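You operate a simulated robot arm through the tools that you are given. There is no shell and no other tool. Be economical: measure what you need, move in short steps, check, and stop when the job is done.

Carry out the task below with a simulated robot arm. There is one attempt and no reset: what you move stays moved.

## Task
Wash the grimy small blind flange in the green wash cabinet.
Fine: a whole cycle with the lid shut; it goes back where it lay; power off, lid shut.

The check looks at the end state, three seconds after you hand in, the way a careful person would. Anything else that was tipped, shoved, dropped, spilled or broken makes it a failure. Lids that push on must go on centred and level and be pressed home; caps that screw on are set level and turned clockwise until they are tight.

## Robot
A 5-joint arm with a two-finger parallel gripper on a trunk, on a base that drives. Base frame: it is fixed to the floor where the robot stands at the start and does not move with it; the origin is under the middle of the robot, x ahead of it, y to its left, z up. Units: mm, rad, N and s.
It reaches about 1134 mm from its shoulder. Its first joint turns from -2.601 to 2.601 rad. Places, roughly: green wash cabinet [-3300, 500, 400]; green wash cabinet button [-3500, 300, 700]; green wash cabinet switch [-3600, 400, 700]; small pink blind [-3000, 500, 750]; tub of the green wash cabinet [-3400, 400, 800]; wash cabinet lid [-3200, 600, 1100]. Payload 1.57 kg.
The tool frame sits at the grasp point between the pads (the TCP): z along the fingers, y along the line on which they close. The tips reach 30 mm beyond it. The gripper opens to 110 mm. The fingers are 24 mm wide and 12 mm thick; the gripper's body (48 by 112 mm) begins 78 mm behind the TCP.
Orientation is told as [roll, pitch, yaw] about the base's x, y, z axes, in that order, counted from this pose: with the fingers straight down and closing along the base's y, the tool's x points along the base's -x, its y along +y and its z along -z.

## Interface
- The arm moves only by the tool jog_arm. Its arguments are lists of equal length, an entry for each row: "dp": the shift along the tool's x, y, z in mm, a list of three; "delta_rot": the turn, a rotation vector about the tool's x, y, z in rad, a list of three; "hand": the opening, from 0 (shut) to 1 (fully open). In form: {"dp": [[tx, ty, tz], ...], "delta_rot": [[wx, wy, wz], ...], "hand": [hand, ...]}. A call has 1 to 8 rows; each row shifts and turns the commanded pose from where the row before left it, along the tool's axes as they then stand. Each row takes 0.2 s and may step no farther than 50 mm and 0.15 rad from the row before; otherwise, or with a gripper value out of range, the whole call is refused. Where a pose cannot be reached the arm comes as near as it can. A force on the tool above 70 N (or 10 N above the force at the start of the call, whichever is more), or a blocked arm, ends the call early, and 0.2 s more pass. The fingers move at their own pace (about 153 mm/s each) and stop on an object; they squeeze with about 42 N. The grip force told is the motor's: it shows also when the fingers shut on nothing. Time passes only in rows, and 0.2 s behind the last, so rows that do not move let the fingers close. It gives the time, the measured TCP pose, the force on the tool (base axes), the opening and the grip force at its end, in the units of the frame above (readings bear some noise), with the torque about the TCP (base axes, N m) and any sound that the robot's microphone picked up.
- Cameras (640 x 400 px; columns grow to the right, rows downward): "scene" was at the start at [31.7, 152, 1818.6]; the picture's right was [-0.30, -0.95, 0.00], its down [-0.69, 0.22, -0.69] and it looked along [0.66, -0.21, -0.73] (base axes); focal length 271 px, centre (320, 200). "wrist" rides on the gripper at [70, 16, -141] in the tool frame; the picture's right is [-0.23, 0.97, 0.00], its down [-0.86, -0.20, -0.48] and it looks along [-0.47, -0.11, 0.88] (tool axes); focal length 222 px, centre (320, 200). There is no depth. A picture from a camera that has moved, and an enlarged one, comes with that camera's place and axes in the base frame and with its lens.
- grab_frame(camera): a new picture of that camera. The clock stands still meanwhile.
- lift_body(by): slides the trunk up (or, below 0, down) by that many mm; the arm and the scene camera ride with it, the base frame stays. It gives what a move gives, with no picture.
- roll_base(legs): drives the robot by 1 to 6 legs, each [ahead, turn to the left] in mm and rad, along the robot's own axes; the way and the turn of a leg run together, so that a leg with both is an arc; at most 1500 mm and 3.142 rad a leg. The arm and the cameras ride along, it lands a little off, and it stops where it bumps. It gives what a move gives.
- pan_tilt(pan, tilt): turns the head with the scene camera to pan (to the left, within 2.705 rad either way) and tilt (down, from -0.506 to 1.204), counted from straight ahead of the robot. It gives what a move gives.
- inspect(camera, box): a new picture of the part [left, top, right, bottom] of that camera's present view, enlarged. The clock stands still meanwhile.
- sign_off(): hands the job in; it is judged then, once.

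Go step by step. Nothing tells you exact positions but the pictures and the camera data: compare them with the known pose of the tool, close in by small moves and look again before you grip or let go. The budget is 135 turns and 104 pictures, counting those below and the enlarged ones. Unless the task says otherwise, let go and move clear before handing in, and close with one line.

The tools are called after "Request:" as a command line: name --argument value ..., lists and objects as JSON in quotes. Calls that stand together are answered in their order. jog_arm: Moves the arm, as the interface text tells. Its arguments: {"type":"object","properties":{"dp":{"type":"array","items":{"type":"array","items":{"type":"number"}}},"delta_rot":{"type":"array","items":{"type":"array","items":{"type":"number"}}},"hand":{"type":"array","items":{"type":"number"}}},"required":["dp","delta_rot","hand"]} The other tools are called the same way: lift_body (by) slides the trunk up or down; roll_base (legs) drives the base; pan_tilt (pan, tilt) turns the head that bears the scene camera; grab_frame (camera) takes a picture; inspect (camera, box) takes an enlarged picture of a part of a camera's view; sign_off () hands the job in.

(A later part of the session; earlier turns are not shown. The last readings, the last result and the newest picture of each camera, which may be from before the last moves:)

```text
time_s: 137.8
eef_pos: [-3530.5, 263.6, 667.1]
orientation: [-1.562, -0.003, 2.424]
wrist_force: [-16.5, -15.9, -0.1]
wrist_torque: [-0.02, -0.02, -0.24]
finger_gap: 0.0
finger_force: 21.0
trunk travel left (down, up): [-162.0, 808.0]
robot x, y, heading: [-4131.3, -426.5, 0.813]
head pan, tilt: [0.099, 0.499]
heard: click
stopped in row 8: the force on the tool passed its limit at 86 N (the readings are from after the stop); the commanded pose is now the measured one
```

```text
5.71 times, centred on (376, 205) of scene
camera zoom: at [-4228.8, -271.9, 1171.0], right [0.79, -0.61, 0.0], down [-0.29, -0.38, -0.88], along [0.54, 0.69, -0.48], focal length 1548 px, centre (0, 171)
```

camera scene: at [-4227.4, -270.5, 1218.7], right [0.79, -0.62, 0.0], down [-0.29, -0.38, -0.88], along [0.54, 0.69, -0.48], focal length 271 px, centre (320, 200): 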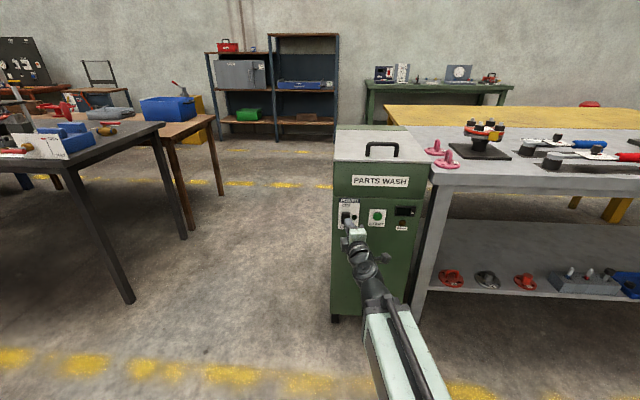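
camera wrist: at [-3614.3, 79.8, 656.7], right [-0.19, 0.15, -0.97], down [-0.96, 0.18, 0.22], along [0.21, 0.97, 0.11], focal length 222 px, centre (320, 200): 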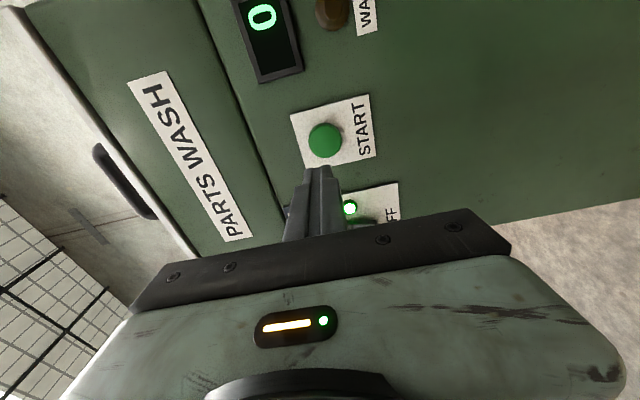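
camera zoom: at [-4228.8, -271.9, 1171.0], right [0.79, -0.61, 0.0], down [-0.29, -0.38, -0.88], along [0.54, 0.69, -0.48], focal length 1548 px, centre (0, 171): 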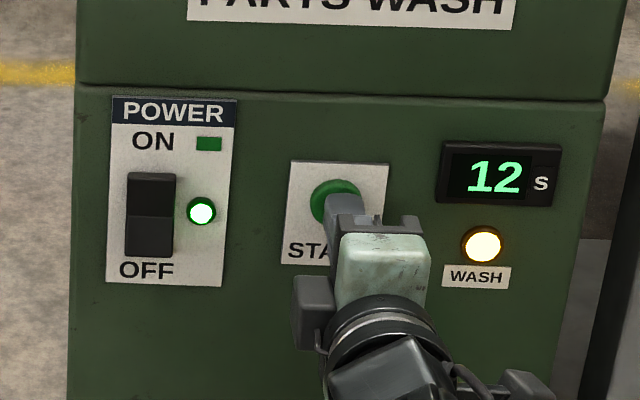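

The cycle is running (12 s, WASH lamp lit). I back off, return toward the rocker and let the time pass.

Request:
jog_arm --dp '[[0, 0, -25], [0, 0, -25], [-35, 0, 2], [-35, 0, 2], [-35, 0, 2], [0, 0, 0], [0, 0, 0], [0, 0, 0]]' --delta_rot '[[0, 0, 0], [0, 0, 0], [0, -0.046, 0], [0, -0.046, 0], [0, -0.046, 0], [0, 0, 0], [0, 0, 0], [0, 0, 0]]' --hand '[0, 0, 0, 0, 0, 0, 0, 0]'

Request:
lift_body --by -20

Request:
jog_arm --dp '[[0, 0, 0], [0, 0, 0], [0, 0, 0], [0, 0, 0], [0, 0, 0], [0, 0, 0], [0, 0, 0], [0, 0, 0]]' --delta_rot '[[0, 0, 0], [0, 0, 0], [0, 0, 0], [0, 0, 0], [0, 0, 0], [0, 0, 0], [0, 0, 0], [0, 0, 0]]' --hand '[0, 0, 0, 0, 0, 0, 0, 0]'

Request:
jog_arm --dp '[[0, 0, 0], [0, 0, 0], [0, 0, 0], [0, 0, 0], [0, 0, 0], [0, 0, 0], [0, 0, 0], [0, 0, 0]]' --delta_rot '[[0, 0, 0], [0, 0, 0], [0, 0, 0], [0, 0, 0], [0, 0, 0], [0, 0, 0], [0, 0, 0], [0, 0, 0]]' --hand '[0, 0, 0, 0, 0, 0, 0, 0]'

Request:
jog_arm --dp '[[0, 0, 0], [0, 0, 0], [0, 0, 0], [0, 0, 0], [0, 0, 0], [0, 0, 0], [0, 0, 0], [0, 0, 0]]' --delta_rot '[[0, 0, 0], [0, 0, 0], [0, 0, 0], [0, 0, 0], [0, 0, 0], [0, 0, 0], [0, 0, 0], [0, 0, 0]]' --hand '[0, 0, 0, 0, 0, 0, 0, 0]'

Request:
jog_arm --dp '[[0, 0, 0], [0, 0, 0], [0, 0, 0], [0, 0, 0], [0, 0, 0], [0, 0, 0], [0, 0, 0], [0, 0, 0]]' --delta_rot '[[0, 0, 0], [0, 0, 0], [0, 0, 0], [0, 0, 0], [0, 0, 0], [0, 0, 0], [0, 0, 0], [0, 0, 0]]' --hand '[0, 0, 0, 0, 0, 0, 0, 0]'

Request:
inspect --camera "scene" --box '[326, 170, 426, 240]'

Request:
grab_frame --camera "wrist"

```text
time_s: 139.6
eef_pos: [-3640.4, 299.3, 663.6]
orientation: [-1.56, -0.003, 2.561]
wrist_force: [0.8, -0.8, 0.4]
wrist_torque: [-0.03, -0.03, -0.04]
finger_gap: 0.0
finger_force: 21.1
trunk travel left (down, up): [-162.0, 808.0]
robot x, y, heading: [-4128.7, -431.1, 0.809]
head pan, tilt: [0.099, 0.499]
```

```text
time_s: 140.3
eef_pos: [-3640.4, 298.9, 644.4]
orientation: [-1.56, -0.002, 2.56]
wrist_force: [-0.7, -0.4, -0.5]
wrist_torque: [0.01, -0.01, -0.03]
finger_gap: 0.0
finger_force: 21.4
trunk travel left (down, up): [-142.0, 828.0]
robot x, y, heading: [-4128.4, -428.6, 0.812]
head pan, tilt: [0.099, 0.499]
```

```text
time_s: 142.1
eef_pos: [-3639.4, 299.4, 643.9]
orientation: [-1.561, -0.004, 2.561]
wrist_force: [0.2, -0.4, -0.1]
wrist_torque: [0.0, 0.01, -0.02]
finger_gap: 0.0
finger_force: 21.4
trunk travel left (down, up): [-142.0, 828.0]
robot x, y, heading: [-4127.1, -426.8, 0.813]
head pan, tilt: [0.099, 0.499]
```

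```text
time_s: 143.9
eef_pos: [-3640.7, 300.6, 644.6]
orientation: [-1.562, -0.002, 2.561]
wrist_force: [0.4, 0.2, 0.9]
wrist_torque: [-0.01, 0.04, 0.01]
finger_gap: 0.2
finger_force: 21.5
trunk travel left (down, up): [-142.0, 828.0]
robot x, y, heading: [-4129.9, -425.1, 0.81]
head pan, tilt: [0.099, 0.499]
```

```text
time_s: 145.7
eef_pos: [-3640.1, 299.5, 645.1]
orientation: [-1.56, -0.004, 2.561]
wrist_force: [0.1, 0.2, -0.3]
wrist_torque: [0.0, -0.03, -0.01]
finger_gap: 0.0
finger_force: 21.3
trunk travel left (down, up): [-142.0, 828.0]
robot x, y, heading: [-4127.8, -428.1, 0.809]
head pan, tilt: [0.099, 0.499]
```

```text
time_s: 147.5
eef_pos: [-3640.8, 299.1, 644.9]
orientation: [-1.561, -0.003, 2.561]
wrist_force: [0.4, -0.9, -0.4]
wrist_torque: [-0.01, 0.0, 0.01]
finger_gap: 0.3
finger_force: 21.6
trunk travel left (down, up): [-142.0, 828.0]
robot x, y, heading: [-4131.8, -427.6, 0.813]
head pan, tilt: [0.099, 0.499]
```

```text
5.71 times, centred on (376, 205) of scene
camera zoom: at [-4227.9, -270.9, 1150.7], right [0.79, -0.61, 0.0], down [-0.29, -0.38, -0.88], along [0.54, 0.69, -0.48], focal length 1548 px, centre (0, 171)
```

zoom: 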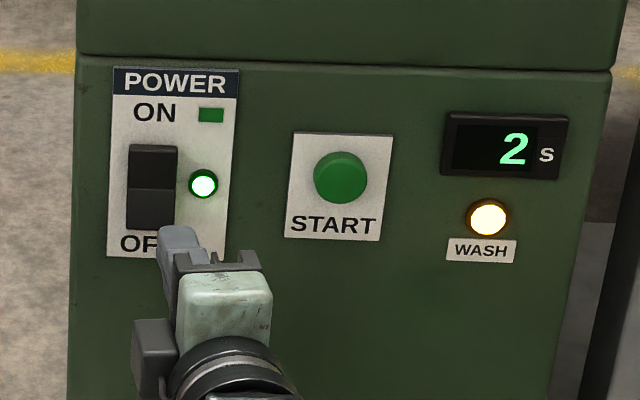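

```text
35 pictures are left
camera wrist: at [-3660.4, 143.9, 629.0], right [-0.2, 0.12, -0.97], down [-0.98, 0.07, 0.21], along [0.09, 0.99, 0.1], focal length 222 px, centre (320, 200)
```

wrist: 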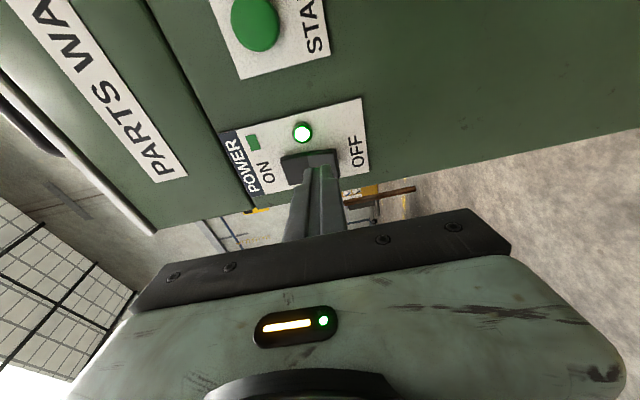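

Two seconds remain. I wait about 5 s more, then press the OFF half, which is straight ahead.

Request:
jog_arm --dp '[[0, 0, 0], [0, 0, 0], [0, 0, 0], [0, 0, 0], [0, 0, 0], [0, 0, 0], [0, 0, 0], [0, 0, 0]]' --delta_rot '[[0, 0, 0], [0, 0, 0], [0, 0, 0], [0, 0, 0], [0, 0, 0], [0, 0, 0], [0, 0, 0], [0, 0, 0]]' --hand '[0, 0, 0, 0, 0, 0, 0, 0]'

Request:
jog_arm --dp '[[0, 0, 0], [0, 0, 0], [0, 0, 0], [0, 0, 0], [0, 0, 0], [0, 0, 0], [0, 0, 0], [0, 0, 0]]' --delta_rot '[[0, 0, 0], [0, 0, 0], [0, 0, 0], [0, 0, 0], [0, 0, 0], [0, 0, 0], [0, 0, 0], [0, 0, 0]]' --hand '[0, 0, 0, 0, 0, 0, 0, 0]'

Request:
jog_arm --dp '[[0, 0, 0], [0, 0, 0], [0, 0, 0], [0, 0, 0], [0, 0, 0], [0, 0, 0], [0, 0, 0], [0, 0, 0]]' --delta_rot '[[0, 0, 0], [0, 0, 0], [0, 0, 0], [0, 0, 0], [0, 0, 0], [0, 0, 0], [0, 0, 0], [0, 0, 0]]' --hand '[0, 0, 0, 0, 0, 0, 0, 0]'

Request:
inspect --camera "scene" --box '[326, 170, 426, 240]'

```text
time_s: 149.3
eef_pos: [-3640.2, 298.9, 645.2]
orientation: [-1.56, -0.003, 2.561]
wrist_force: [-1.3, 0.3, 0.5]
wrist_torque: [-0.02, 0.03, 0.0]
finger_gap: 0.1
finger_force: 21.2
trunk travel left (down, up): [-142.0, 828.0]
robot x, y, heading: [-4131.6, -426.6, 0.815]
head pan, tilt: [0.099, 0.499]
```

```text
time_s: 151.1
eef_pos: [-3640.2, 301.0, 645.0]
orientation: [-1.558, -0.003, 2.56]
wrist_force: [-0.8, -0.5, -0.4]
wrist_torque: [-0.05, 0.0, -0.02]
finger_gap: 0.0
finger_force: 21.9
trunk travel left (down, up): [-142.0, 828.0]
robot x, y, heading: [-4132.6, -425.1, 0.811]
head pan, tilt: [0.099, 0.499]
```

```text
time_s: 152.9
eef_pos: [-3640.2, 299.9, 644.1]
orientation: [-1.561, -0.003, 2.561]
wrist_force: [0.2, 0.3, 0.1]
wrist_torque: [-0.01, 0.01, -0.01]
finger_gap: 0.0
finger_force: 21.6
trunk travel left (down, up): [-142.0, 828.0]
robot x, y, heading: [-4130.4, -425.6, 0.807]
head pan, tilt: [0.099, 0.499]
```

```text
5.71 times, centred on (376, 205) of scene
camera zoom: at [-4227.9, -270.9, 1150.7], right [0.79, -0.61, 0.0], down [-0.29, -0.38, -0.88], along [0.54, 0.69, -0.48], focal length 1548 px, centre (0, 171)
```

zoom: 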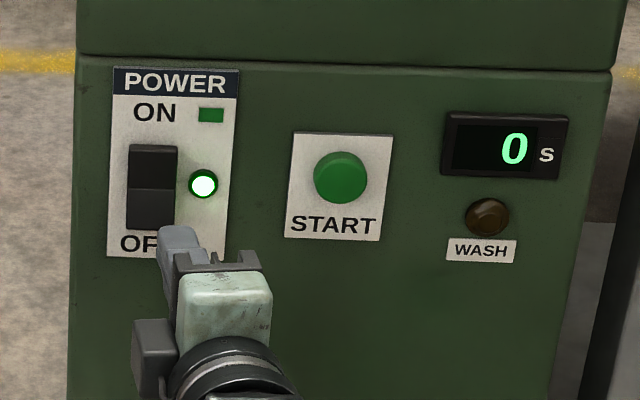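

The cycle is complete: 0 s and the WASH lamp is out. Now I press the OFF half.

Request:
jog_arm --dp '[[0, 0, 15], [0, 0, 10], [0, 0, 7], [0, 0, 6], [0, 0, 5], [0, 0, 5], [0, 0, 4], [0, 0, 4]]' --delta_rot '[[0, 0, 0], [0, 0, 0], [0, 0, 0], [0, 0, 0], [0, 0, 0], [0, 0, 0], [0, 0, 0], [0, 0, 0]]' --hand '[0, 0, 0, 0, 0, 0, 0, 0]'

Request:
jog_arm --dp '[[0, 0, -25], [0, 0, -30]]' --delta_rot '[[0, 0, 0], [0, 0, 0]]' --hand '[0, 0]'

Request:
inspect --camera "scene" --box '[326, 170, 426, 240]'

```text
time_s: 154.3
eef_pos: [-3617.0, 335.0, 644.0]
orientation: [-1.554, -0.001, 2.559]
wrist_force: [-12.0, -18.2, 2.6]
wrist_torque: [0.23, -0.15, -0.18]
finger_gap: 0.3
finger_force: 21.5
trunk travel left (down, up): [-142.0, 828.0]
robot x, y, heading: [-4127.9, -428.6, 0.808]
head pan, tilt: [0.099, 0.499]
stopped in row 6: the force on the tool passed its limit at 88 N (the readings are from after the stop); the commanded pose is now the measured one
```

```text
time_s: 154.9
eef_pos: [-3647.1, 290.0, 644.6]
orientation: [-1.554, -0.001, 2.561]
wrist_force: [0.1, 0.4, 0.9]
wrist_torque: [0.01, 0.02, -0.04]
finger_gap: 0.0
finger_force: 21.2
trunk travel left (down, up): [-142.0, 828.0]
robot x, y, heading: [-4130.9, -431.9, 0.81]
head pan, tilt: [0.099, 0.499]
```

```text
5.71 times, centred on (376, 205) of scene
camera zoom: at [-4228.0, -271.0, 1150.7], right [0.79, -0.61, 0.0], down [-0.29, -0.38, -0.88], along [0.54, 0.69, -0.48], focal length 1548 px, centre (0, 171)
```

zoom: 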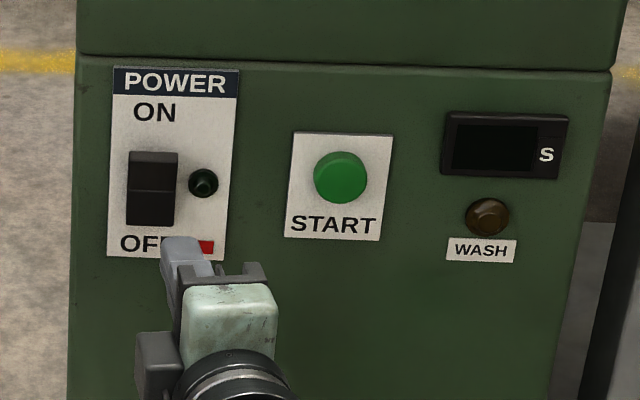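

Power is off. To open, I plan to cage the handle bar between the vertically opening fingers with the hand level, then rotate with the lid. First I raise to handle height and align.

Request:
jog_arm --dp '[[35, 0, -6], [35, 0, -6], [33, 0, -6]]' --delta_rot '[[0, 0.045, 0], [0, 0.045, 0], [0, 0.043, 0]]' --hand '[0, 0, 0.4]'

Request:
lift_body --by 290

Request:
grab_frame --camera "wrist"

Request:
inspect --camera "scene" --box '[310, 170, 450, 280]'

```text
time_s: 155.7
eef_pos: [-3573.8, 213.6, 642.6]
orientation: [-1.553, 0.0, 2.427]
wrist_force: [-0.2, -0.4, -0.7]
wrist_torque: [-0.01, 0.02, 0.05]
finger_gap: 44.1
finger_force: 0.1
trunk travel left (down, up): [-142.0, 828.0]
robot x, y, heading: [-4126.4, -425.8, 0.81]
head pan, tilt: [0.099, 0.499]
```

```text
time_s: 158.6
eef_pos: [-3572.1, 213.4, 933.2]
orientation: [-1.553, -0.001, 2.427]
wrist_force: [-0.1, -0.5, -0.6]
wrist_torque: [0.02, 0.03, -0.02]
finger_gap: 44.1
finger_force: 0.1
trunk travel left (down, up): [-432.0, 538.0]
robot x, y, heading: [-4130.5, -429.3, 0.812]
head pan, tilt: [0.099, 0.499]
```

```text
32 pictures are left
camera wrist: at [-3614.0, 62.5, 918.5], right [-0.18, 0.14, -0.97], down [-0.96, 0.2, 0.21], along [0.22, 0.97, 0.09], focal length 222 px, centre (320, 200)
```

wrist: 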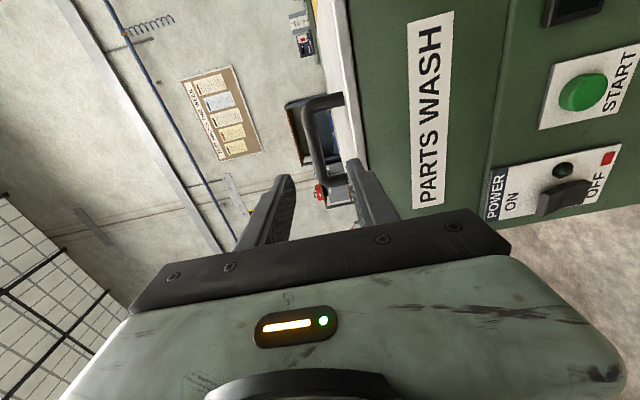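

```text
3.64 times, centred on (380, 225) of scene
camera zoom: at [-4228.1, -271.1, 1440.7], right [0.79, -0.61, 0.0], down [-0.29, -0.38, -0.88], along [0.54, 0.69, -0.48], focal length 985 px, centre (102, 109)
```

zoom: 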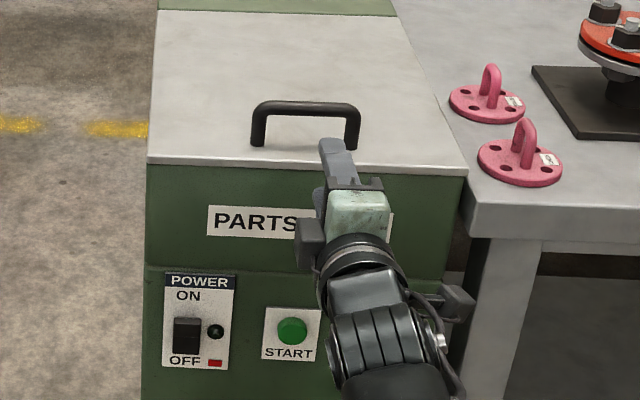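

The bar is at about (-3468, 339, 930), with roughly 37 mm of clearance above the lid. I narrow the gap to 33 mm and advance so the fingers straddle the bar.

Request:
jog_arm --dp '[[0, 0, 0], [-2, 0, 40], [-2, 0, 40], [-2, 0, 40]]' --delta_rot '[[0, 0, 0], [0, 0, 0], [0, 0, 0], [0, 0, 0]]' --hand '[0.3, 0.3, 0.3, 0.3]'

Request:
grab_frame --camera "wrist"

```text
time_s: 159.6
eef_pos: [-3500.8, 308.7, 933.9]
orientation: [-1.552, -0.001, 2.426]
wrist_force: [0.6, 0.1, -0.4]
wrist_torque: [0.02, -0.02, 0.01]
finger_gap: 33.1
finger_force: 0.0
trunk travel left (down, up): [-432.0, 538.0]
robot x, y, heading: [-4131.6, -431.4, 0.805]
head pan, tilt: [0.099, 0.499]
```

```text
30 pictures are left
camera wrist: at [-3541.1, 157.8, 918.4], right [-0.18, 0.14, -0.97], down [-0.96, 0.2, 0.21], along [0.23, 0.97, 0.09], focal length 222 px, centre (320, 200)
```

wrist: 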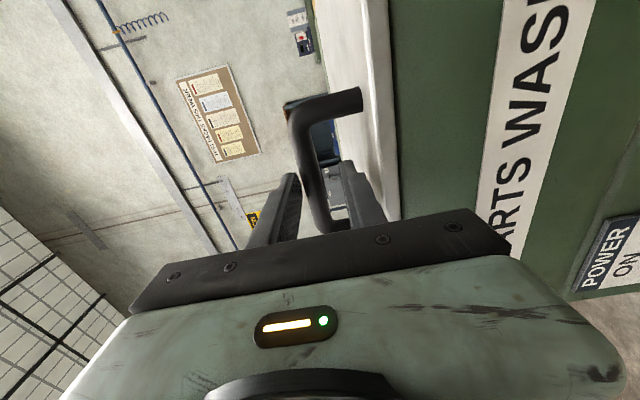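

The bar lies ahead between the finger planes. I advance the last 27 mm.

Request:
jog_arm --dp '[[0, 0, 14], [0, 0, 14]]' --delta_rot '[[0, 0, 0], [0, 0, 0]]' --hand '[0.3, 0.3]'

Request:
grab_frame --camera "wrist"

```text
time_s: 160.2
eef_pos: [-3482.1, 329.9, 932.3]
orientation: [-1.55, 0.0, 2.427]
wrist_force: [0.3, -0.3, -0.1]
wrist_torque: [0.01, 0.01, 0.02]
finger_gap: 33.0
finger_force: 0.0
trunk travel left (down, up): [-432.0, 538.0]
robot x, y, heading: [-4133.2, -427.0, 0.809]
head pan, tilt: [0.099, 0.499]
```

```text
29 pictures are left
camera wrist: at [-3522.6, 178.6, 918.2], right [-0.19, 0.13, -0.97], down [-0.96, 0.2, 0.21], along [0.23, 0.97, 0.09], focal length 222 px, centre (320, 200)
```

wrist: 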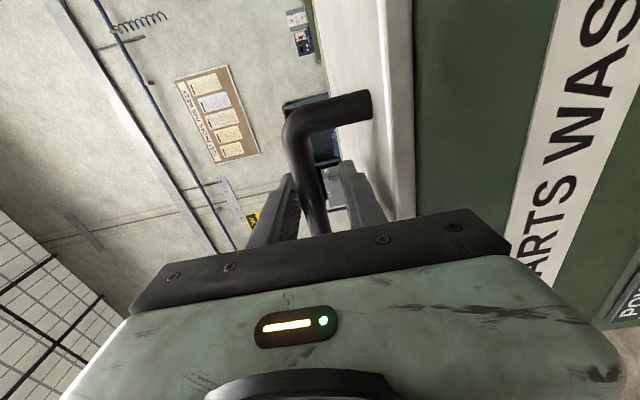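

The bar is caged between the fingers. I start the opening: a bit deeper, lift, pitch down with the lid, lift, then check.

Request:
jog_arm --dp '[[0, 0, 8]]' --delta_rot '[[0, 0, 0]]' --hand '[0.3]'

Request:
lift_body --by 50

Request:
jog_arm --dp '[[0, 20.6, 8], [0, 19.8, 8]]' --delta_rot '[[-0.0873, 0, 0], [-0.0873, 0, 0]]' --hand '[0.3, 0.3]'

Request:
lift_body --by 50

Request:
grab_frame --camera "wrist"

```text
time_s: 160.6
eef_pos: [-3476.1, 336.4, 933.1]
orientation: [-1.551, 0.001, 2.427]
wrist_force: [0.1, -0.7, -0.6]
wrist_torque: [-0.04, -0.01, 0.03]
finger_gap: 33.1
finger_force: 0.1
trunk travel left (down, up): [-432.0, 538.0]
robot x, y, heading: [-4129.9, -429.8, 0.815]
head pan, tilt: [0.099, 0.499]
```

```text
time_s: 161.5
eef_pos: [-3476.9, 336.7, 982.5]
orientation: [-1.552, 0.0, 2.426]
wrist_force: [-1.2, 0.0, -2.3]
wrist_torque: [0.0, -0.02, -0.02]
finger_gap: 34.4
finger_force: 0.7
trunk travel left (down, up): [-482.0, 488.0]
robot x, y, heading: [-4131.1, -426.6, 0.813]
head pan, tilt: [0.099, 0.499]
```

```text
time_s: 162.1
eef_pos: [-3467.0, 346.8, 940.4]
orientation: [-1.376, 0.0, 2.428]
wrist_force: [-0.4, -0.1, -1.6]
wrist_torque: [0.06, 0.0, -0.01]
finger_gap: 34.8
finger_force: 0.4
trunk travel left (down, up): [-482.0, 488.0]
robot x, y, heading: [-4128.4, -431.2, 0.806]
head pan, tilt: [0.099, 0.499]
```

```text
time_s: 163.0
eef_pos: [-3466.5, 347.5, 991.6]
orientation: [-1.375, 0.0, 2.425]
wrist_force: [-1.1, -0.2, -1.9]
wrist_torque: [0.03, -0.01, 0.01]
finger_gap: 34.7
finger_force: 0.6
trunk travel left (down, up): [-532.0, 438.0]
robot x, y, heading: [-4132.3, -429.5, 0.813]
head pan, tilt: [0.099, 0.499]
```

```text
28 pictures are left
camera wrist: at [-3507.8, 194.8, 1001.7], right [-0.3, 0.01, -0.96], down [-0.93, 0.24, 0.29], along [0.23, 0.97, -0.06], focal length 222 px, centre (320, 200)
```

wrist: 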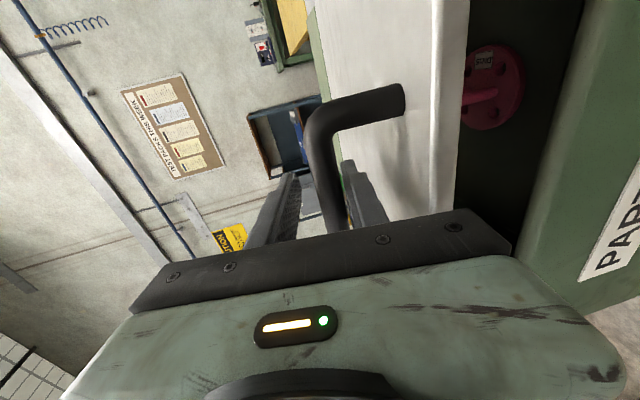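

The lid follows smoothly with only about 2 N. I go on through 20° and 30°.

Request:
lift_body --by 49

Request:
jog_arm --dp '[[0, 17.8, 14.9], [0, 16.5, 14.6]]' --delta_rot '[[-0.0873, 0, 0], [-0.0873, 0, 0]]' --hand '[0.3, 0.3]'

Request:
lift_body --by 94

Request:
jog_arm --dp '[[0, 12, 22.6], [0, 10, 21.8]]' --delta_rot '[[-0.0873, 0, 0], [-0.0873, 0, 0]]' --hand '[0.3, 0.3]'

Request:
lift_body --by 45

Request:
grab_frame --camera "wrist"

```text
time_s: 163.9
eef_pos: [-3467.1, 346.3, 1039.8]
orientation: [-1.376, -0.001, 2.427]
wrist_force: [-1.0, -0.9, -1.5]
wrist_torque: [-0.03, 0.01, -0.02]
finger_gap: 34.3
finger_force: 0.8
trunk travel left (down, up): [-581.0, 389.0]
robot x, y, heading: [-4129.0, -425.4, 0.811]
head pan, tilt: [0.099, 0.499]
```

```text
time_s: 164.5
eef_pos: [-3454.0, 362.4, 1000.5]
orientation: [-1.2, 0.002, 2.426]
wrist_force: [-0.1, 0.0, -1.2]
wrist_torque: [0.09, -0.03, -0.01]
finger_gap: 34.6
finger_force: 1.1
trunk travel left (down, up): [-581.0, 389.0]
robot x, y, heading: [-4132.2, -427.4, 0.814]
head pan, tilt: [0.099, 0.499]
```

```text
time_s: 165.8
eef_pos: [-3454.0, 363.5, 1095.9]
orientation: [-1.203, 0.001, 2.426]
wrist_force: [-0.9, -0.5, -1.7]
wrist_torque: [0.02, 0.02, -0.02]
finger_gap: 34.1
finger_force: 0.5
trunk travel left (down, up): [-675.0, 295.0]
robot x, y, heading: [-4131.3, -424.6, 0.815]
head pan, tilt: [0.099, 0.499]
```

```text
time_s: 166.4
eef_pos: [-3433.6, 388.5, 1056.7]
orientation: [-1.025, 0.001, 2.427]
wrist_force: [-0.5, -0.8, -1.9]
wrist_torque: [0.1, -0.02, -0.01]
finger_gap: 34.4
finger_force: 0.9
trunk travel left (down, up): [-675.0, 295.0]
robot x, y, heading: [-4129.4, -425.8, 0.812]
head pan, tilt: [0.099, 0.499]
```

```text
time_s: 167.3
eef_pos: [-3434.0, 387.0, 1102.1]
orientation: [-1.025, 0.001, 2.426]
wrist_force: [0.5, -0.4, -0.9]
wrist_torque: [0.05, -0.04, -0.01]
finger_gap: 34.2
finger_force: 0.4
trunk travel left (down, up): [-720.0, 250.0]
robot x, y, heading: [-4131.7, -429.2, 0.809]
head pan, tilt: [0.099, 0.499]
```

```text
27 pictures are left
camera wrist: at [-3467.2, 245.6, 1160.5], right [-0.5, -0.23, -0.83], down [-0.85, 0.33, 0.42], along [0.18, 0.92, -0.36], focal length 222 px, centre (320, 200)
```

wrist: 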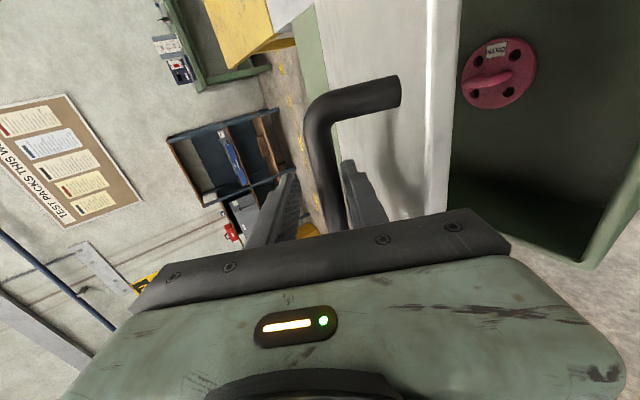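

The clean blind is visible inside. I continue to 40° with the arm, then use the base for the forward travel.

Request:
lift_body --by 40

Request:
jog_arm --dp '[[0, 4.1, 27.7], [0, 1.7, 26.1]]' --delta_rot '[[-0.0873, 0, 0], [-0.0873, 0, 0]]' --hand '[0.3, 0.3]'

Request:
lift_body --by 57

Request:
roll_base --legs '[[38, 0]]'

Request:
jog_arm --dp '[[0, 20.6, -0.9], [0, 20.6, -0.9]]' --delta_rot '[[-0.0873, 0, 0], [-0.0873, 0, 0]]' --hand '[0.3, 0.3]'

Request:
lift_body --by 50

Request:
grab_frame --camera "wrist"

```text
time_s: 168.1
eef_pos: [-3434.4, 387.1, 1141.5]
orientation: [-1.026, 0.0, 2.427]
wrist_force: [-1.5, -1.0, -1.3]
wrist_torque: [0.0, 0.03, -0.02]
finger_gap: 34.3
finger_force: 0.5
trunk travel left (down, up): [-760.0, 210.0]
robot x, y, heading: [-4131.3, -430.4, 0.809]
head pan, tilt: [0.099, 0.499]
```

```text
time_s: 168.7
eef_pos: [-3407.7, 418.0, 1107.4]
orientation: [-0.849, 0.0, 2.426]
wrist_force: [0.0, -0.5, -1.6]
wrist_torque: [0.08, -0.03, 0.0]
finger_gap: 34.5
finger_force: 1.1
trunk travel left (down, up): [-760.0, 210.0]
robot x, y, heading: [-4130.5, -427.2, 0.812]
head pan, tilt: [0.099, 0.499]
```

```text
time_s: 169.7
eef_pos: [-3407.0, 417.4, 1165.0]
orientation: [-0.848, 0.001, 2.427]
wrist_force: [-0.4, -0.3, -1.8]
wrist_torque: [-0.02, 0.02, -0.03]
finger_gap: 34.2
finger_force: 0.4
trunk travel left (down, up): [-817.0, 153.0]
robot x, y, heading: [-4128.7, -425.1, 0.809]
head pan, tilt: [0.099, 0.499]
```

```text
time_s: 170.6
eef_pos: [-3380.4, 445.6, 1164.6]
orientation: [-0.847, 0.001, 2.426]
wrist_force: [0.8, -0.8, -3.0]
wrist_torque: [0.02, -0.01, 0.01]
finger_gap: 34.1
finger_force: 0.4
trunk travel left (down, up): [-817.0, 153.0]
robot x, y, heading: [-4102.2, -402.1, 0.807]
head pan, tilt: [0.099, 0.499]
```

```text
time_s: 171.2
eef_pos: [-3399.2, 421.3, 1136.4]
orientation: [-0.675, 0.0, 2.426]
wrist_force: [-1.6, -0.9, -1.2]
wrist_torque: [0.03, 0.01, 0.03]
finger_gap: 34.2
finger_force: 1.1
trunk travel left (down, up): [-817.0, 153.0]
robot x, y, heading: [-4103.1, -402.1, 0.808]
head pan, tilt: [0.099, 0.499]
```

```text
time_s: 172.1
eef_pos: [-3398.6, 421.3, 1186.9]
orientation: [-0.674, 0.0, 2.425]
wrist_force: [-1.3, -1.2, -0.7]
wrist_torque: [-0.02, 0.05, 0.0]
finger_gap: 34.5
finger_force: 1.0
trunk travel left (down, up): [-867.0, 103.0]
robot x, y, heading: [-4106.2, -402.1, 0.812]
head pan, tilt: [0.099, 0.499]
```

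```text
26 pictures are left
camera wrist: at [-3413.3, 300.1, 1286.0], right [-0.67, -0.43, -0.61], down [-0.74, 0.45, 0.5], along [0.06, 0.78, -0.62], focal length 222 px, centre (320, 200)
```

wrist: 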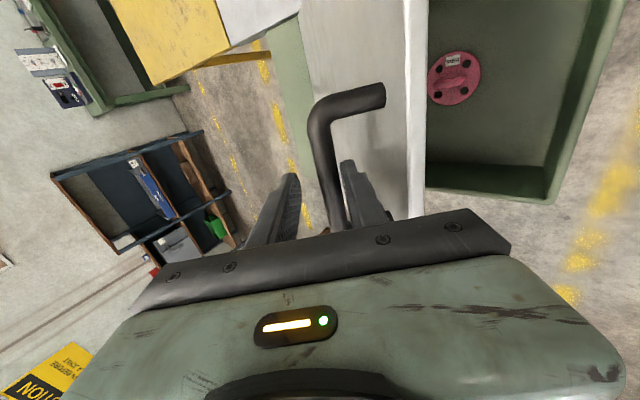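

At about 50° now. The hand lags about 40 mm in the forward direction, so I catch up with the base and then go to 60°.

Request:
roll_base --legs '[[42, 0]]'

Request:
lift_body --by 26

Request:
roll_base --legs '[[45, 0]]'

Request:
jog_arm --dp '[[0, 20.6, -0.9], [0, 20.6, -0.9]]' --delta_rot '[[-0.0873, 0, 0], [-0.0873, 0, 0]]' --hand '[0.3, 0.3]'

Request:
roll_base --legs '[[45, 0]]'

Request:
lift_body --by 27

Request:
grab_frame --camera "wrist"

```text
time_s: 173.0
eef_pos: [-3369.3, 453.1, 1185.8]
orientation: [-0.674, -0.001, 2.426]
wrist_force: [-0.2, -0.2, -2.1]
wrist_torque: [0.02, -0.04, -0.03]
finger_gap: 34.1
finger_force: 0.7
trunk travel left (down, up): [-867.0, 103.0]
robot x, y, heading: [-4071.6, -367.8, 0.809]
head pan, tilt: [0.099, 0.499]
```

```text
time_s: 173.7
eef_pos: [-3369.4, 452.5, 1212.4]
orientation: [-0.675, -0.002, 2.425]
wrist_force: [0.1, -0.7, 0.3]
wrist_torque: [-0.02, 0.05, -0.01]
finger_gap: 34.0
finger_force: 0.3
trunk travel left (down, up): [-893.0, 77.0]
robot x, y, heading: [-4072.8, -370.6, 0.813]
head pan, tilt: [0.099, 0.499]
```

```text
time_s: 174.6
eef_pos: [-3336.6, 487.2, 1212.6]
orientation: [-0.673, 0.001, 2.426]
wrist_force: [-0.5, -1.1, -0.7]
wrist_torque: [0.06, -0.01, -0.02]
finger_gap: 34.3
finger_force: 0.3
trunk travel left (down, up): [-893.0, 77.0]
robot x, y, heading: [-4039.7, -338.3, 0.81]
head pan, tilt: [0.099, 0.499]
```

```text
time_s: 175.2
eef_pos: [-3360.6, 458.9, 1189.0]
orientation: [-0.496, 0.001, 2.427]
wrist_force: [-1.1, -0.9, -0.3]
wrist_torque: [0.0, -0.02, -0.02]
finger_gap: 34.3
finger_force: 0.7
trunk travel left (down, up): [-893.0, 77.0]
robot x, y, heading: [-4043.8, -333.7, 0.814]
head pan, tilt: [0.099, 0.499]
```

```text
time_s: 176.1
eef_pos: [-3328.8, 492.2, 1189.2]
orientation: [-0.499, 0.001, 2.426]
wrist_force: [-0.1, -0.2, -1.4]
wrist_torque: [0.04, 0.0, -0.02]
finger_gap: 33.8
finger_force: 0.2
trunk travel left (down, up): [-893.0, 77.0]
robot x, y, heading: [-4010.9, -301.2, 0.81]
head pan, tilt: [0.099, 0.499]
```

```text
time_s: 176.8
eef_pos: [-3328.7, 491.1, 1216.3]
orientation: [-0.498, -0.001, 2.427]
wrist_force: [-0.6, 0.5, 0.1]
wrist_torque: [0.04, -0.01, 0.0]
finger_gap: 33.9
finger_force: 0.8
trunk travel left (down, up): [-920.0, 50.0]
robot x, y, heading: [-4011.3, -302.8, 0.806]
head pan, tilt: [0.099, 0.499]
```

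```text
25 pictures are left
camera wrist: at [-3329.8, 384.8, 1332.0], right [-0.73, -0.5, -0.47], down [-0.68, 0.52, 0.52], along [-0.01, 0.69, -0.72], focal length 222 px, centre (320, 200)
```

wrist: 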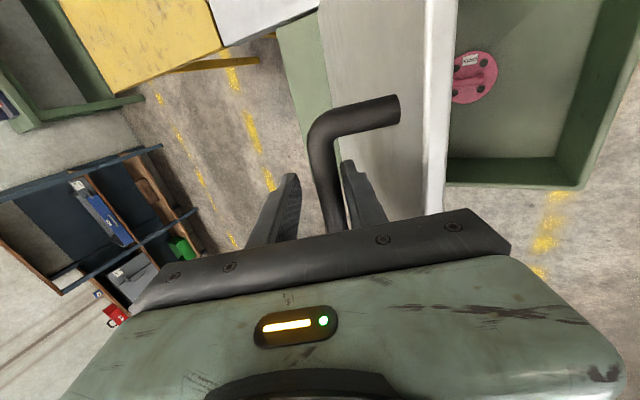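

At about 61°, and tracking matches the plan. I continue to about 80°.

Request:
lift_body --by 18

Request:
roll_base --legs '[[48, 0]]'

Request:
jog_arm --dp '[[0, 20.6, -0.9], [0, 20.6, -0.9]]' --delta_rot '[[-0.0873, 0, 0], [-0.0873, 0, 0]]' --hand '[0.3, 0.3]'

Request:
roll_base --legs '[[48, 0]]'

Request:
lift_body --by 25

Request:
roll_base --legs '[[50, 0]]'

Request:
jog_arm --dp '[[0, 20.6, -0.9], [0, 20.6, -0.9]]' --delta_rot '[[-0.0873, 0, 0], [-0.0873, 0, 0]]' --hand '[0.3, 0.3]'

Request:
roll_base --legs '[[50, 0]]'

Request:
grab_frame --camera "wrist"

```text
time_s: 177.5
eef_pos: [-3327.9, 491.8, 1234.5]
orientation: [-0.5, 0.0, 2.426]
wrist_force: [-0.6, -1.2, 0.1]
wrist_torque: [-0.01, 0.02, 0.0]
finger_gap: 33.9
finger_force: 0.4
trunk travel left (down, up): [-938.0, 32.0]
robot x, y, heading: [-4010.5, -301.9, 0.808]
head pan, tilt: [0.099, 0.499]
```

```text
time_s: 178.4
eef_pos: [-3293.7, 526.9, 1233.5]
orientation: [-0.497, -0.002, 2.427]
wrist_force: [0.6, 0.7, -6.6]
wrist_torque: [0.08, 0.05, -0.02]
finger_gap: 33.9
finger_force: 0.5
trunk travel left (down, up): [-938.0, 32.0]
robot x, y, heading: [-3978.4, -269.0, 0.811]
head pan, tilt: [0.099, 0.499]
```

```text
time_s: 179.0
eef_pos: [-3319.3, 497.7, 1217.6]
orientation: [-0.326, -0.001, 2.425]
wrist_force: [-0.3, 0.5, -0.1]
wrist_torque: [0.0, 0.0, 0.03]
finger_gap: 33.6
finger_force: 0.2
trunk travel left (down, up): [-938.0, 32.0]
robot x, y, heading: [-3975.7, -270.6, 0.809]
head pan, tilt: [0.099, 0.499]
```

```text
time_s: 179.9
eef_pos: [-3284.8, 534.7, 1216.2]
orientation: [-0.326, 0.0, 2.427]
wrist_force: [0.1, -1.1, -0.9]
wrist_torque: [0.02, 0.0, 0.01]
finger_gap: 33.8
finger_force: 0.3
trunk travel left (down, up): [-938.0, 32.0]
robot x, y, heading: [-3942.6, -230.9, 0.807]
head pan, tilt: [0.099, 0.499]
```

```text
time_s: 180.6
eef_pos: [-3284.6, 534.6, 1241.5]
orientation: [-0.325, -0.002, 2.425]
wrist_force: [0.0, -1.0, -0.3]
wrist_torque: [0.01, 0.01, -0.01]
finger_gap: 33.7
finger_force: 0.8
trunk travel left (down, up): [-963.0, 7.0]
robot x, y, heading: [-3945.4, -233.5, 0.815]
head pan, tilt: [0.099, 0.499]
```

```text
time_s: 181.6
eef_pos: [-3249.6, 571.3, 1240.3]
orientation: [-0.324, 0.0, 2.426]
wrist_force: [-0.7, 0.1, -0.1]
wrist_torque: [0.0, 0.0, 0.01]
finger_gap: 33.2
finger_force: 0.0
trunk travel left (down, up): [-963.0, 7.0]
robot x, y, heading: [-3908.0, -195.2, 0.809]
head pan, tilt: [0.099, 0.499]
```

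```text
time_s: 182.2
eef_pos: [-3277.5, 539.9, 1232.9]
orientation: [-0.148, -0.002, 2.426]
wrist_force: [-1.0, -0.9, -0.1]
wrist_torque: [0.0, 0.0, -0.04]
finger_gap: 33.6
finger_force: 0.1
trunk travel left (down, up): [-963.0, 7.0]
robot x, y, heading: [-3911.9, -196.6, 0.816]
head pan, tilt: [0.099, 0.499]
```

```text
time_s: 183.1
eef_pos: [-3241.2, 577.8, 1231.0]
orientation: [-0.148, 0.001, 2.427]
wrist_force: [0.5, 0.2, 0.0]
wrist_torque: [-0.02, 0.01, -0.02]
finger_gap: 33.2
finger_force: 0.0
trunk travel left (down, up): [-963.0, 7.0]
robot x, y, heading: [-3875.0, -160.3, 0.805]
head pan, tilt: [0.099, 0.499]
```

```text
24 pictures are left
camera wrist: at [-3213.9, 505.4, 1368.4], right [-0.8, -0.58, -0.14], down [-0.56, 0.66, 0.5], along [-0.2, 0.49, -0.85], focal length 222 px, centre (320, 200)
```

wrist: 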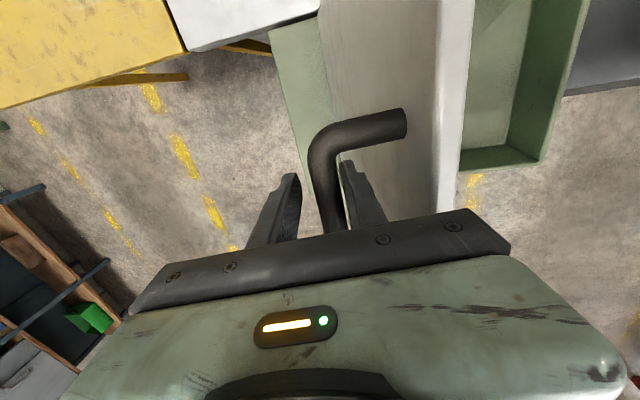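

At about 81°. I carry it over the top and back toward its open rest position.

Request:
roll_base --legs '[[48, 0]]'

Request:
jog_arm --dp '[[0, 11.8, -0.3], [0, 11.8, -0.3]]' --delta_rot '[[-0.05, 0, 0], [-0.05, 0, 0]]' --hand '[0.3, 0.3]'

Request:
roll_base --legs '[[48, 0]]'

Request:
roll_base --legs '[[46, 0]]'

Request:
grab_frame --camera "wrist"

```text
time_s: 184.0
eef_pos: [-3208.7, 612.9, 1231.2]
orientation: [-0.148, 0.001, 2.426]
wrist_force: [0.4, -0.4, 0.5]
wrist_torque: [0.02, 0.02, 0.0]
finger_gap: 32.9
finger_force: 0.1
trunk travel left (down, up): [-963.0, 7.0]
robot x, y, heading: [-3843.2, -127.0, 0.813]
head pan, tilt: [0.099, 0.499]
```

```text
time_s: 184.6
eef_pos: [-3225.6, 591.9, 1230.9]
orientation: [-0.05, -0.001, 2.426]
wrist_force: [-0.8, -0.4, -0.3]
wrist_torque: [0.05, 0.02, 0.01]
finger_gap: 33.1
finger_force: 0.5
trunk travel left (down, up): [-963.0, 7.0]
robot x, y, heading: [-3839.5, -124.8, 0.809]
head pan, tilt: [0.099, 0.499]
```

```text
time_s: 185.5
eef_pos: [-3189.8, 629.3, 1228.6]
orientation: [-0.051, -0.001, 2.426]
wrist_force: [1.0, 0.1, 0.1]
wrist_torque: [-0.03, 0.03, -0.01]
finger_gap: 33.3
finger_force: 0.1
trunk travel left (down, up): [-963.0, 7.0]
robot x, y, heading: [-3809.0, -90.8, 0.807]
head pan, tilt: [0.099, 0.499]
```

```text
time_s: 186.4
eef_pos: [-3157.7, 663.0, 1230.3]
orientation: [-0.049, -0.001, 2.426]
wrist_force: [0.1, 0.5, -0.3]
wrist_torque: [-0.03, 0.03, 0.01]
finger_gap: 32.8
finger_force: 0.0
trunk travel left (down, up): [-963.0, 7.0]
robot x, y, heading: [-3771.7, -57.3, 0.808]
head pan, tilt: [0.099, 0.499]
```

```text
23 pictures are left
camera wrist: at [-3121.1, 600.5, 1369.0], right [-0.81, -0.58, -0.05], down [-0.53, 0.69, 0.49], along [-0.25, 0.42, -0.87], focal length 222 px, centre (320, 200)
```

wrist: 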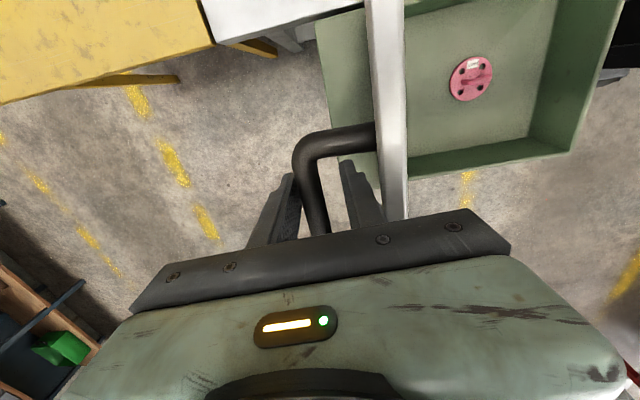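

The lid is past vertical and leaning on the outer finger. I go slightly further back, then withdraw upward by pitching the fingers up and over the edge.

Request:
roll_base --legs '[[20, 0]]'

Request:
lift_body --by 7

Request:
jog_arm --dp '[[0, 4.3, -4.7], [0, 2.2, -10.3]]' --delta_rot '[[0.15, 0, 0], [0.15, 0, 0]]' --hand '[0.3, 0.3]'

Request:
grab_frame --camera "wrist"

```text
time_s: 187.2
eef_pos: [-3143.3, 678.6, 1227.9]
orientation: [-0.049, 0.001, 2.427]
wrist_force: [0.7, 1.5, -0.7]
wrist_torque: [-0.08, 0.04, 0.0]
finger_gap: 32.5
finger_force: 0.0
trunk travel left (down, up): [-963.0, 7.0]
robot x, y, heading: [-3757.8, -45.2, 0.807]
head pan, tilt: [0.099, 0.499]
```

```text
time_s: 187.8
eef_pos: [-3146.0, 676.0, 1237.3]
orientation: [-0.052, 0.0, 2.424]
wrist_force: [0.0, -0.3, 0.2]
wrist_torque: [-0.04, 0.02, -0.01]
finger_gap: 32.7
finger_force: 0.1
trunk travel left (down, up): [-970.0, 0.0]
robot x, y, heading: [-3758.2, -39.6, 0.808]
head pan, tilt: [0.099, 0.499]
```

```text
time_s: 188.3
eef_pos: [-3152.4, 667.8, 1252.9]
orientation: [-0.347, -0.002, 2.42]
wrist_force: [-7.2, -8.7, 4.9]
wrist_torque: [-3.11, 3.58, -2.03]
finger_gap: 41.2
finger_force: 4.4
trunk travel left (down, up): [-970.0, 0.0]
robot x, y, heading: [-3763.0, -45.2, 0.811]
head pan, tilt: [0.099, 0.499]
```

```text
22 pictures are left
camera wrist: at [-3142.7, 574.3, 1378.9], right [-0.78, -0.54, -0.33], down [-0.63, 0.58, 0.52], along [-0.09, 0.61, -0.79], focal length 222 px, centre (320, 200)
```

wrist: 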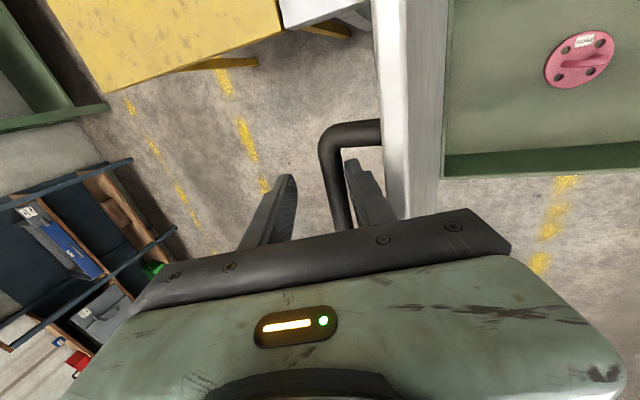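

The inner finger wedged between bar and lid because its tip was still below the bar. I go back to the previous pose and ease the lid to its stop, where the bar sits lowest, then check clearance.

Request:
jog_arm --dp '[[0, -0.7, 10.5], [0, -3.6, 5.2], [0, -8, 0.4]]' --delta_rot '[[-0.15, 0, 0], [-0.15, 0, 0], [0, 0, 0]]' --hand '[0.3, 0.3, 0.3]'

Request:
inspect --camera "wrist" --box '[220, 90, 460, 250]'

```text
time_s: 189.2
eef_pos: [-3139.2, 682.4, 1236.4]
orientation: [-0.05, -0.001, 2.425]
wrist_force: [0.6, 0.0, 1.0]
wrist_torque: [-0.02, 0.01, -0.03]
finger_gap: 32.7
finger_force: 0.2
trunk travel left (down, up): [-970.0, 0.0]
robot x, y, heading: [-3759.6, -42.2, 0.81]
head pan, tilt: [0.099, 0.499]
```

```text
2.50 times, centred on (340, 170) of wrist
camera zoom: at [-3102.4, 620.1, 1376.8], right [-0.81, -0.58, -0.05], down [-0.53, 0.69, 0.49], along [-0.25, 0.42, -0.87], focal length 555 px, centre (270, 275)
```

zoom: 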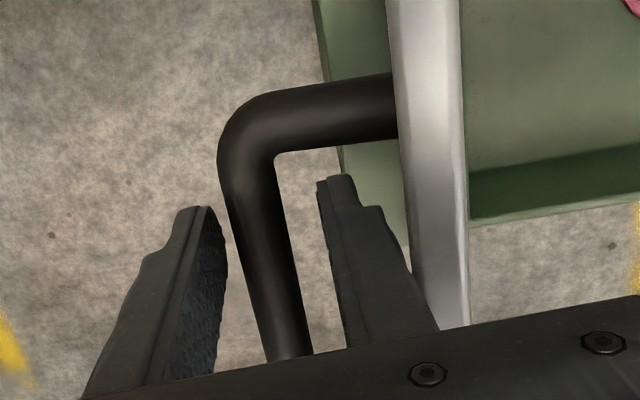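

The lid now rests freely at its stop, with the bar clear of both fingers. I try pitching the tips up over the bar, watching the force.

Request:
jog_arm --dp '[[0, -11.8, -0.3], [0, -11.8, -0.3], [0, -11.8, -0.3]]' --delta_rot '[[0.05, 0, 0], [0.05, 0, 0], [0.05, 0, 0]]' --hand '[0.3, 0.3, 0.3]'

Request:
inspect --camera "wrist" --box '[220, 90, 460, 250]'

```text
time_s: 189.9
eef_pos: [-3118.3, 706.5, 1242.6]
orientation: [-0.194, 0.001, 2.424]
wrist_force: [-20.0, -23.4, -16.0]
wrist_torque: [-0.12, 0.05, -0.4]
finger_gap: 63.3
finger_force: 17.2
trunk travel left (down, up): [-970.0, 0.0]
robot x, y, heading: [-3761.8, -43.2, 0.809]
head pan, tilt: [0.099, 0.499]
```

```text
2.50 times, centred on (340, 170) of wrist
camera zoom: at [-3095.8, 628.0, 1377.6], right [-0.8, -0.57, -0.19], down [-0.58, 0.64, 0.51], along [-0.17, 0.52, -0.84], focal length 555 px, centre (270, 275)
```

zoom: 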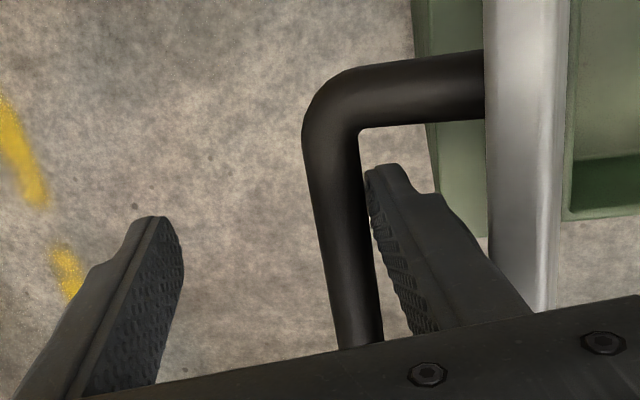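

The tips are still a bit below the bar's top, and the finger is blocked. I undo that pitch, and look down to see how much room the base has in front of the cabinet.

Request:
jog_arm --dp '[[0, 11.8, -0.3], [0, 11.8, -0.3], [0, 11.8, -0.3]]' --delta_rot '[[-0.05, 0, 0], [-0.05, 0, 0], [-0.05, 0, 0]]' --hand '[0.3, 0.3, 0.3]'

Request:
pan_tilt --pan 0.15 --tilt 1.2

Request:
grab_frame --camera "scene"

```text
time_s: 190.8
eef_pos: [-3138.9, 682.3, 1236.4]
orientation: [-0.051, 0.0, 2.424]
wrist_force: [0.2, 0.5, -0.5]
wrist_torque: [-0.01, 0.02, 0.05]
finger_gap: 32.6
finger_force: 0.0
trunk travel left (down, up): [-970.0, 0.0]
robot x, y, heading: [-3759.1, -43.6, 0.81]
head pan, tilt: [0.099, 0.499]
```

```text
time_s: 191.8
eef_pos: [-3139.4, 682.5, 1237.4]
orientation: [-0.049, -0.001, 2.423]
wrist_force: [0.8, 1.4, 0.3]
wrist_torque: [-0.04, -0.01, 0.0]
finger_gap: 32.7
finger_force: 0.1
trunk travel left (down, up): [-970.0, 0.0]
robot x, y, heading: [-3764.4, -43.0, 0.807]
head pan, tilt: [0.15, 1.201]
```

```text
19 pictures are left
camera scene: at [-3883.6, 89.0, 1924.6], right [0.82, -0.57, 0.0], down [-0.54, -0.76, -0.36], along [0.21, 0.3, -0.93], focal length 271 px, centre (320, 200)
```

scene: 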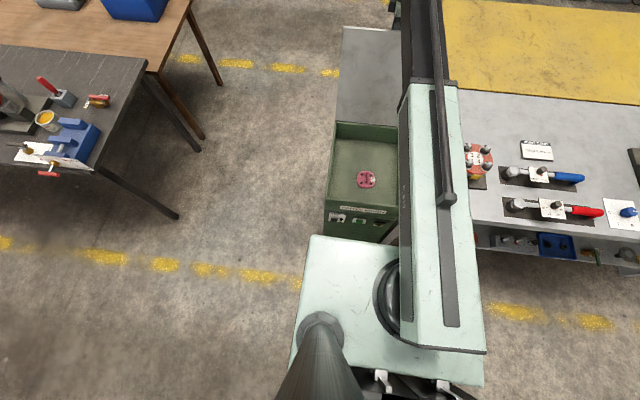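

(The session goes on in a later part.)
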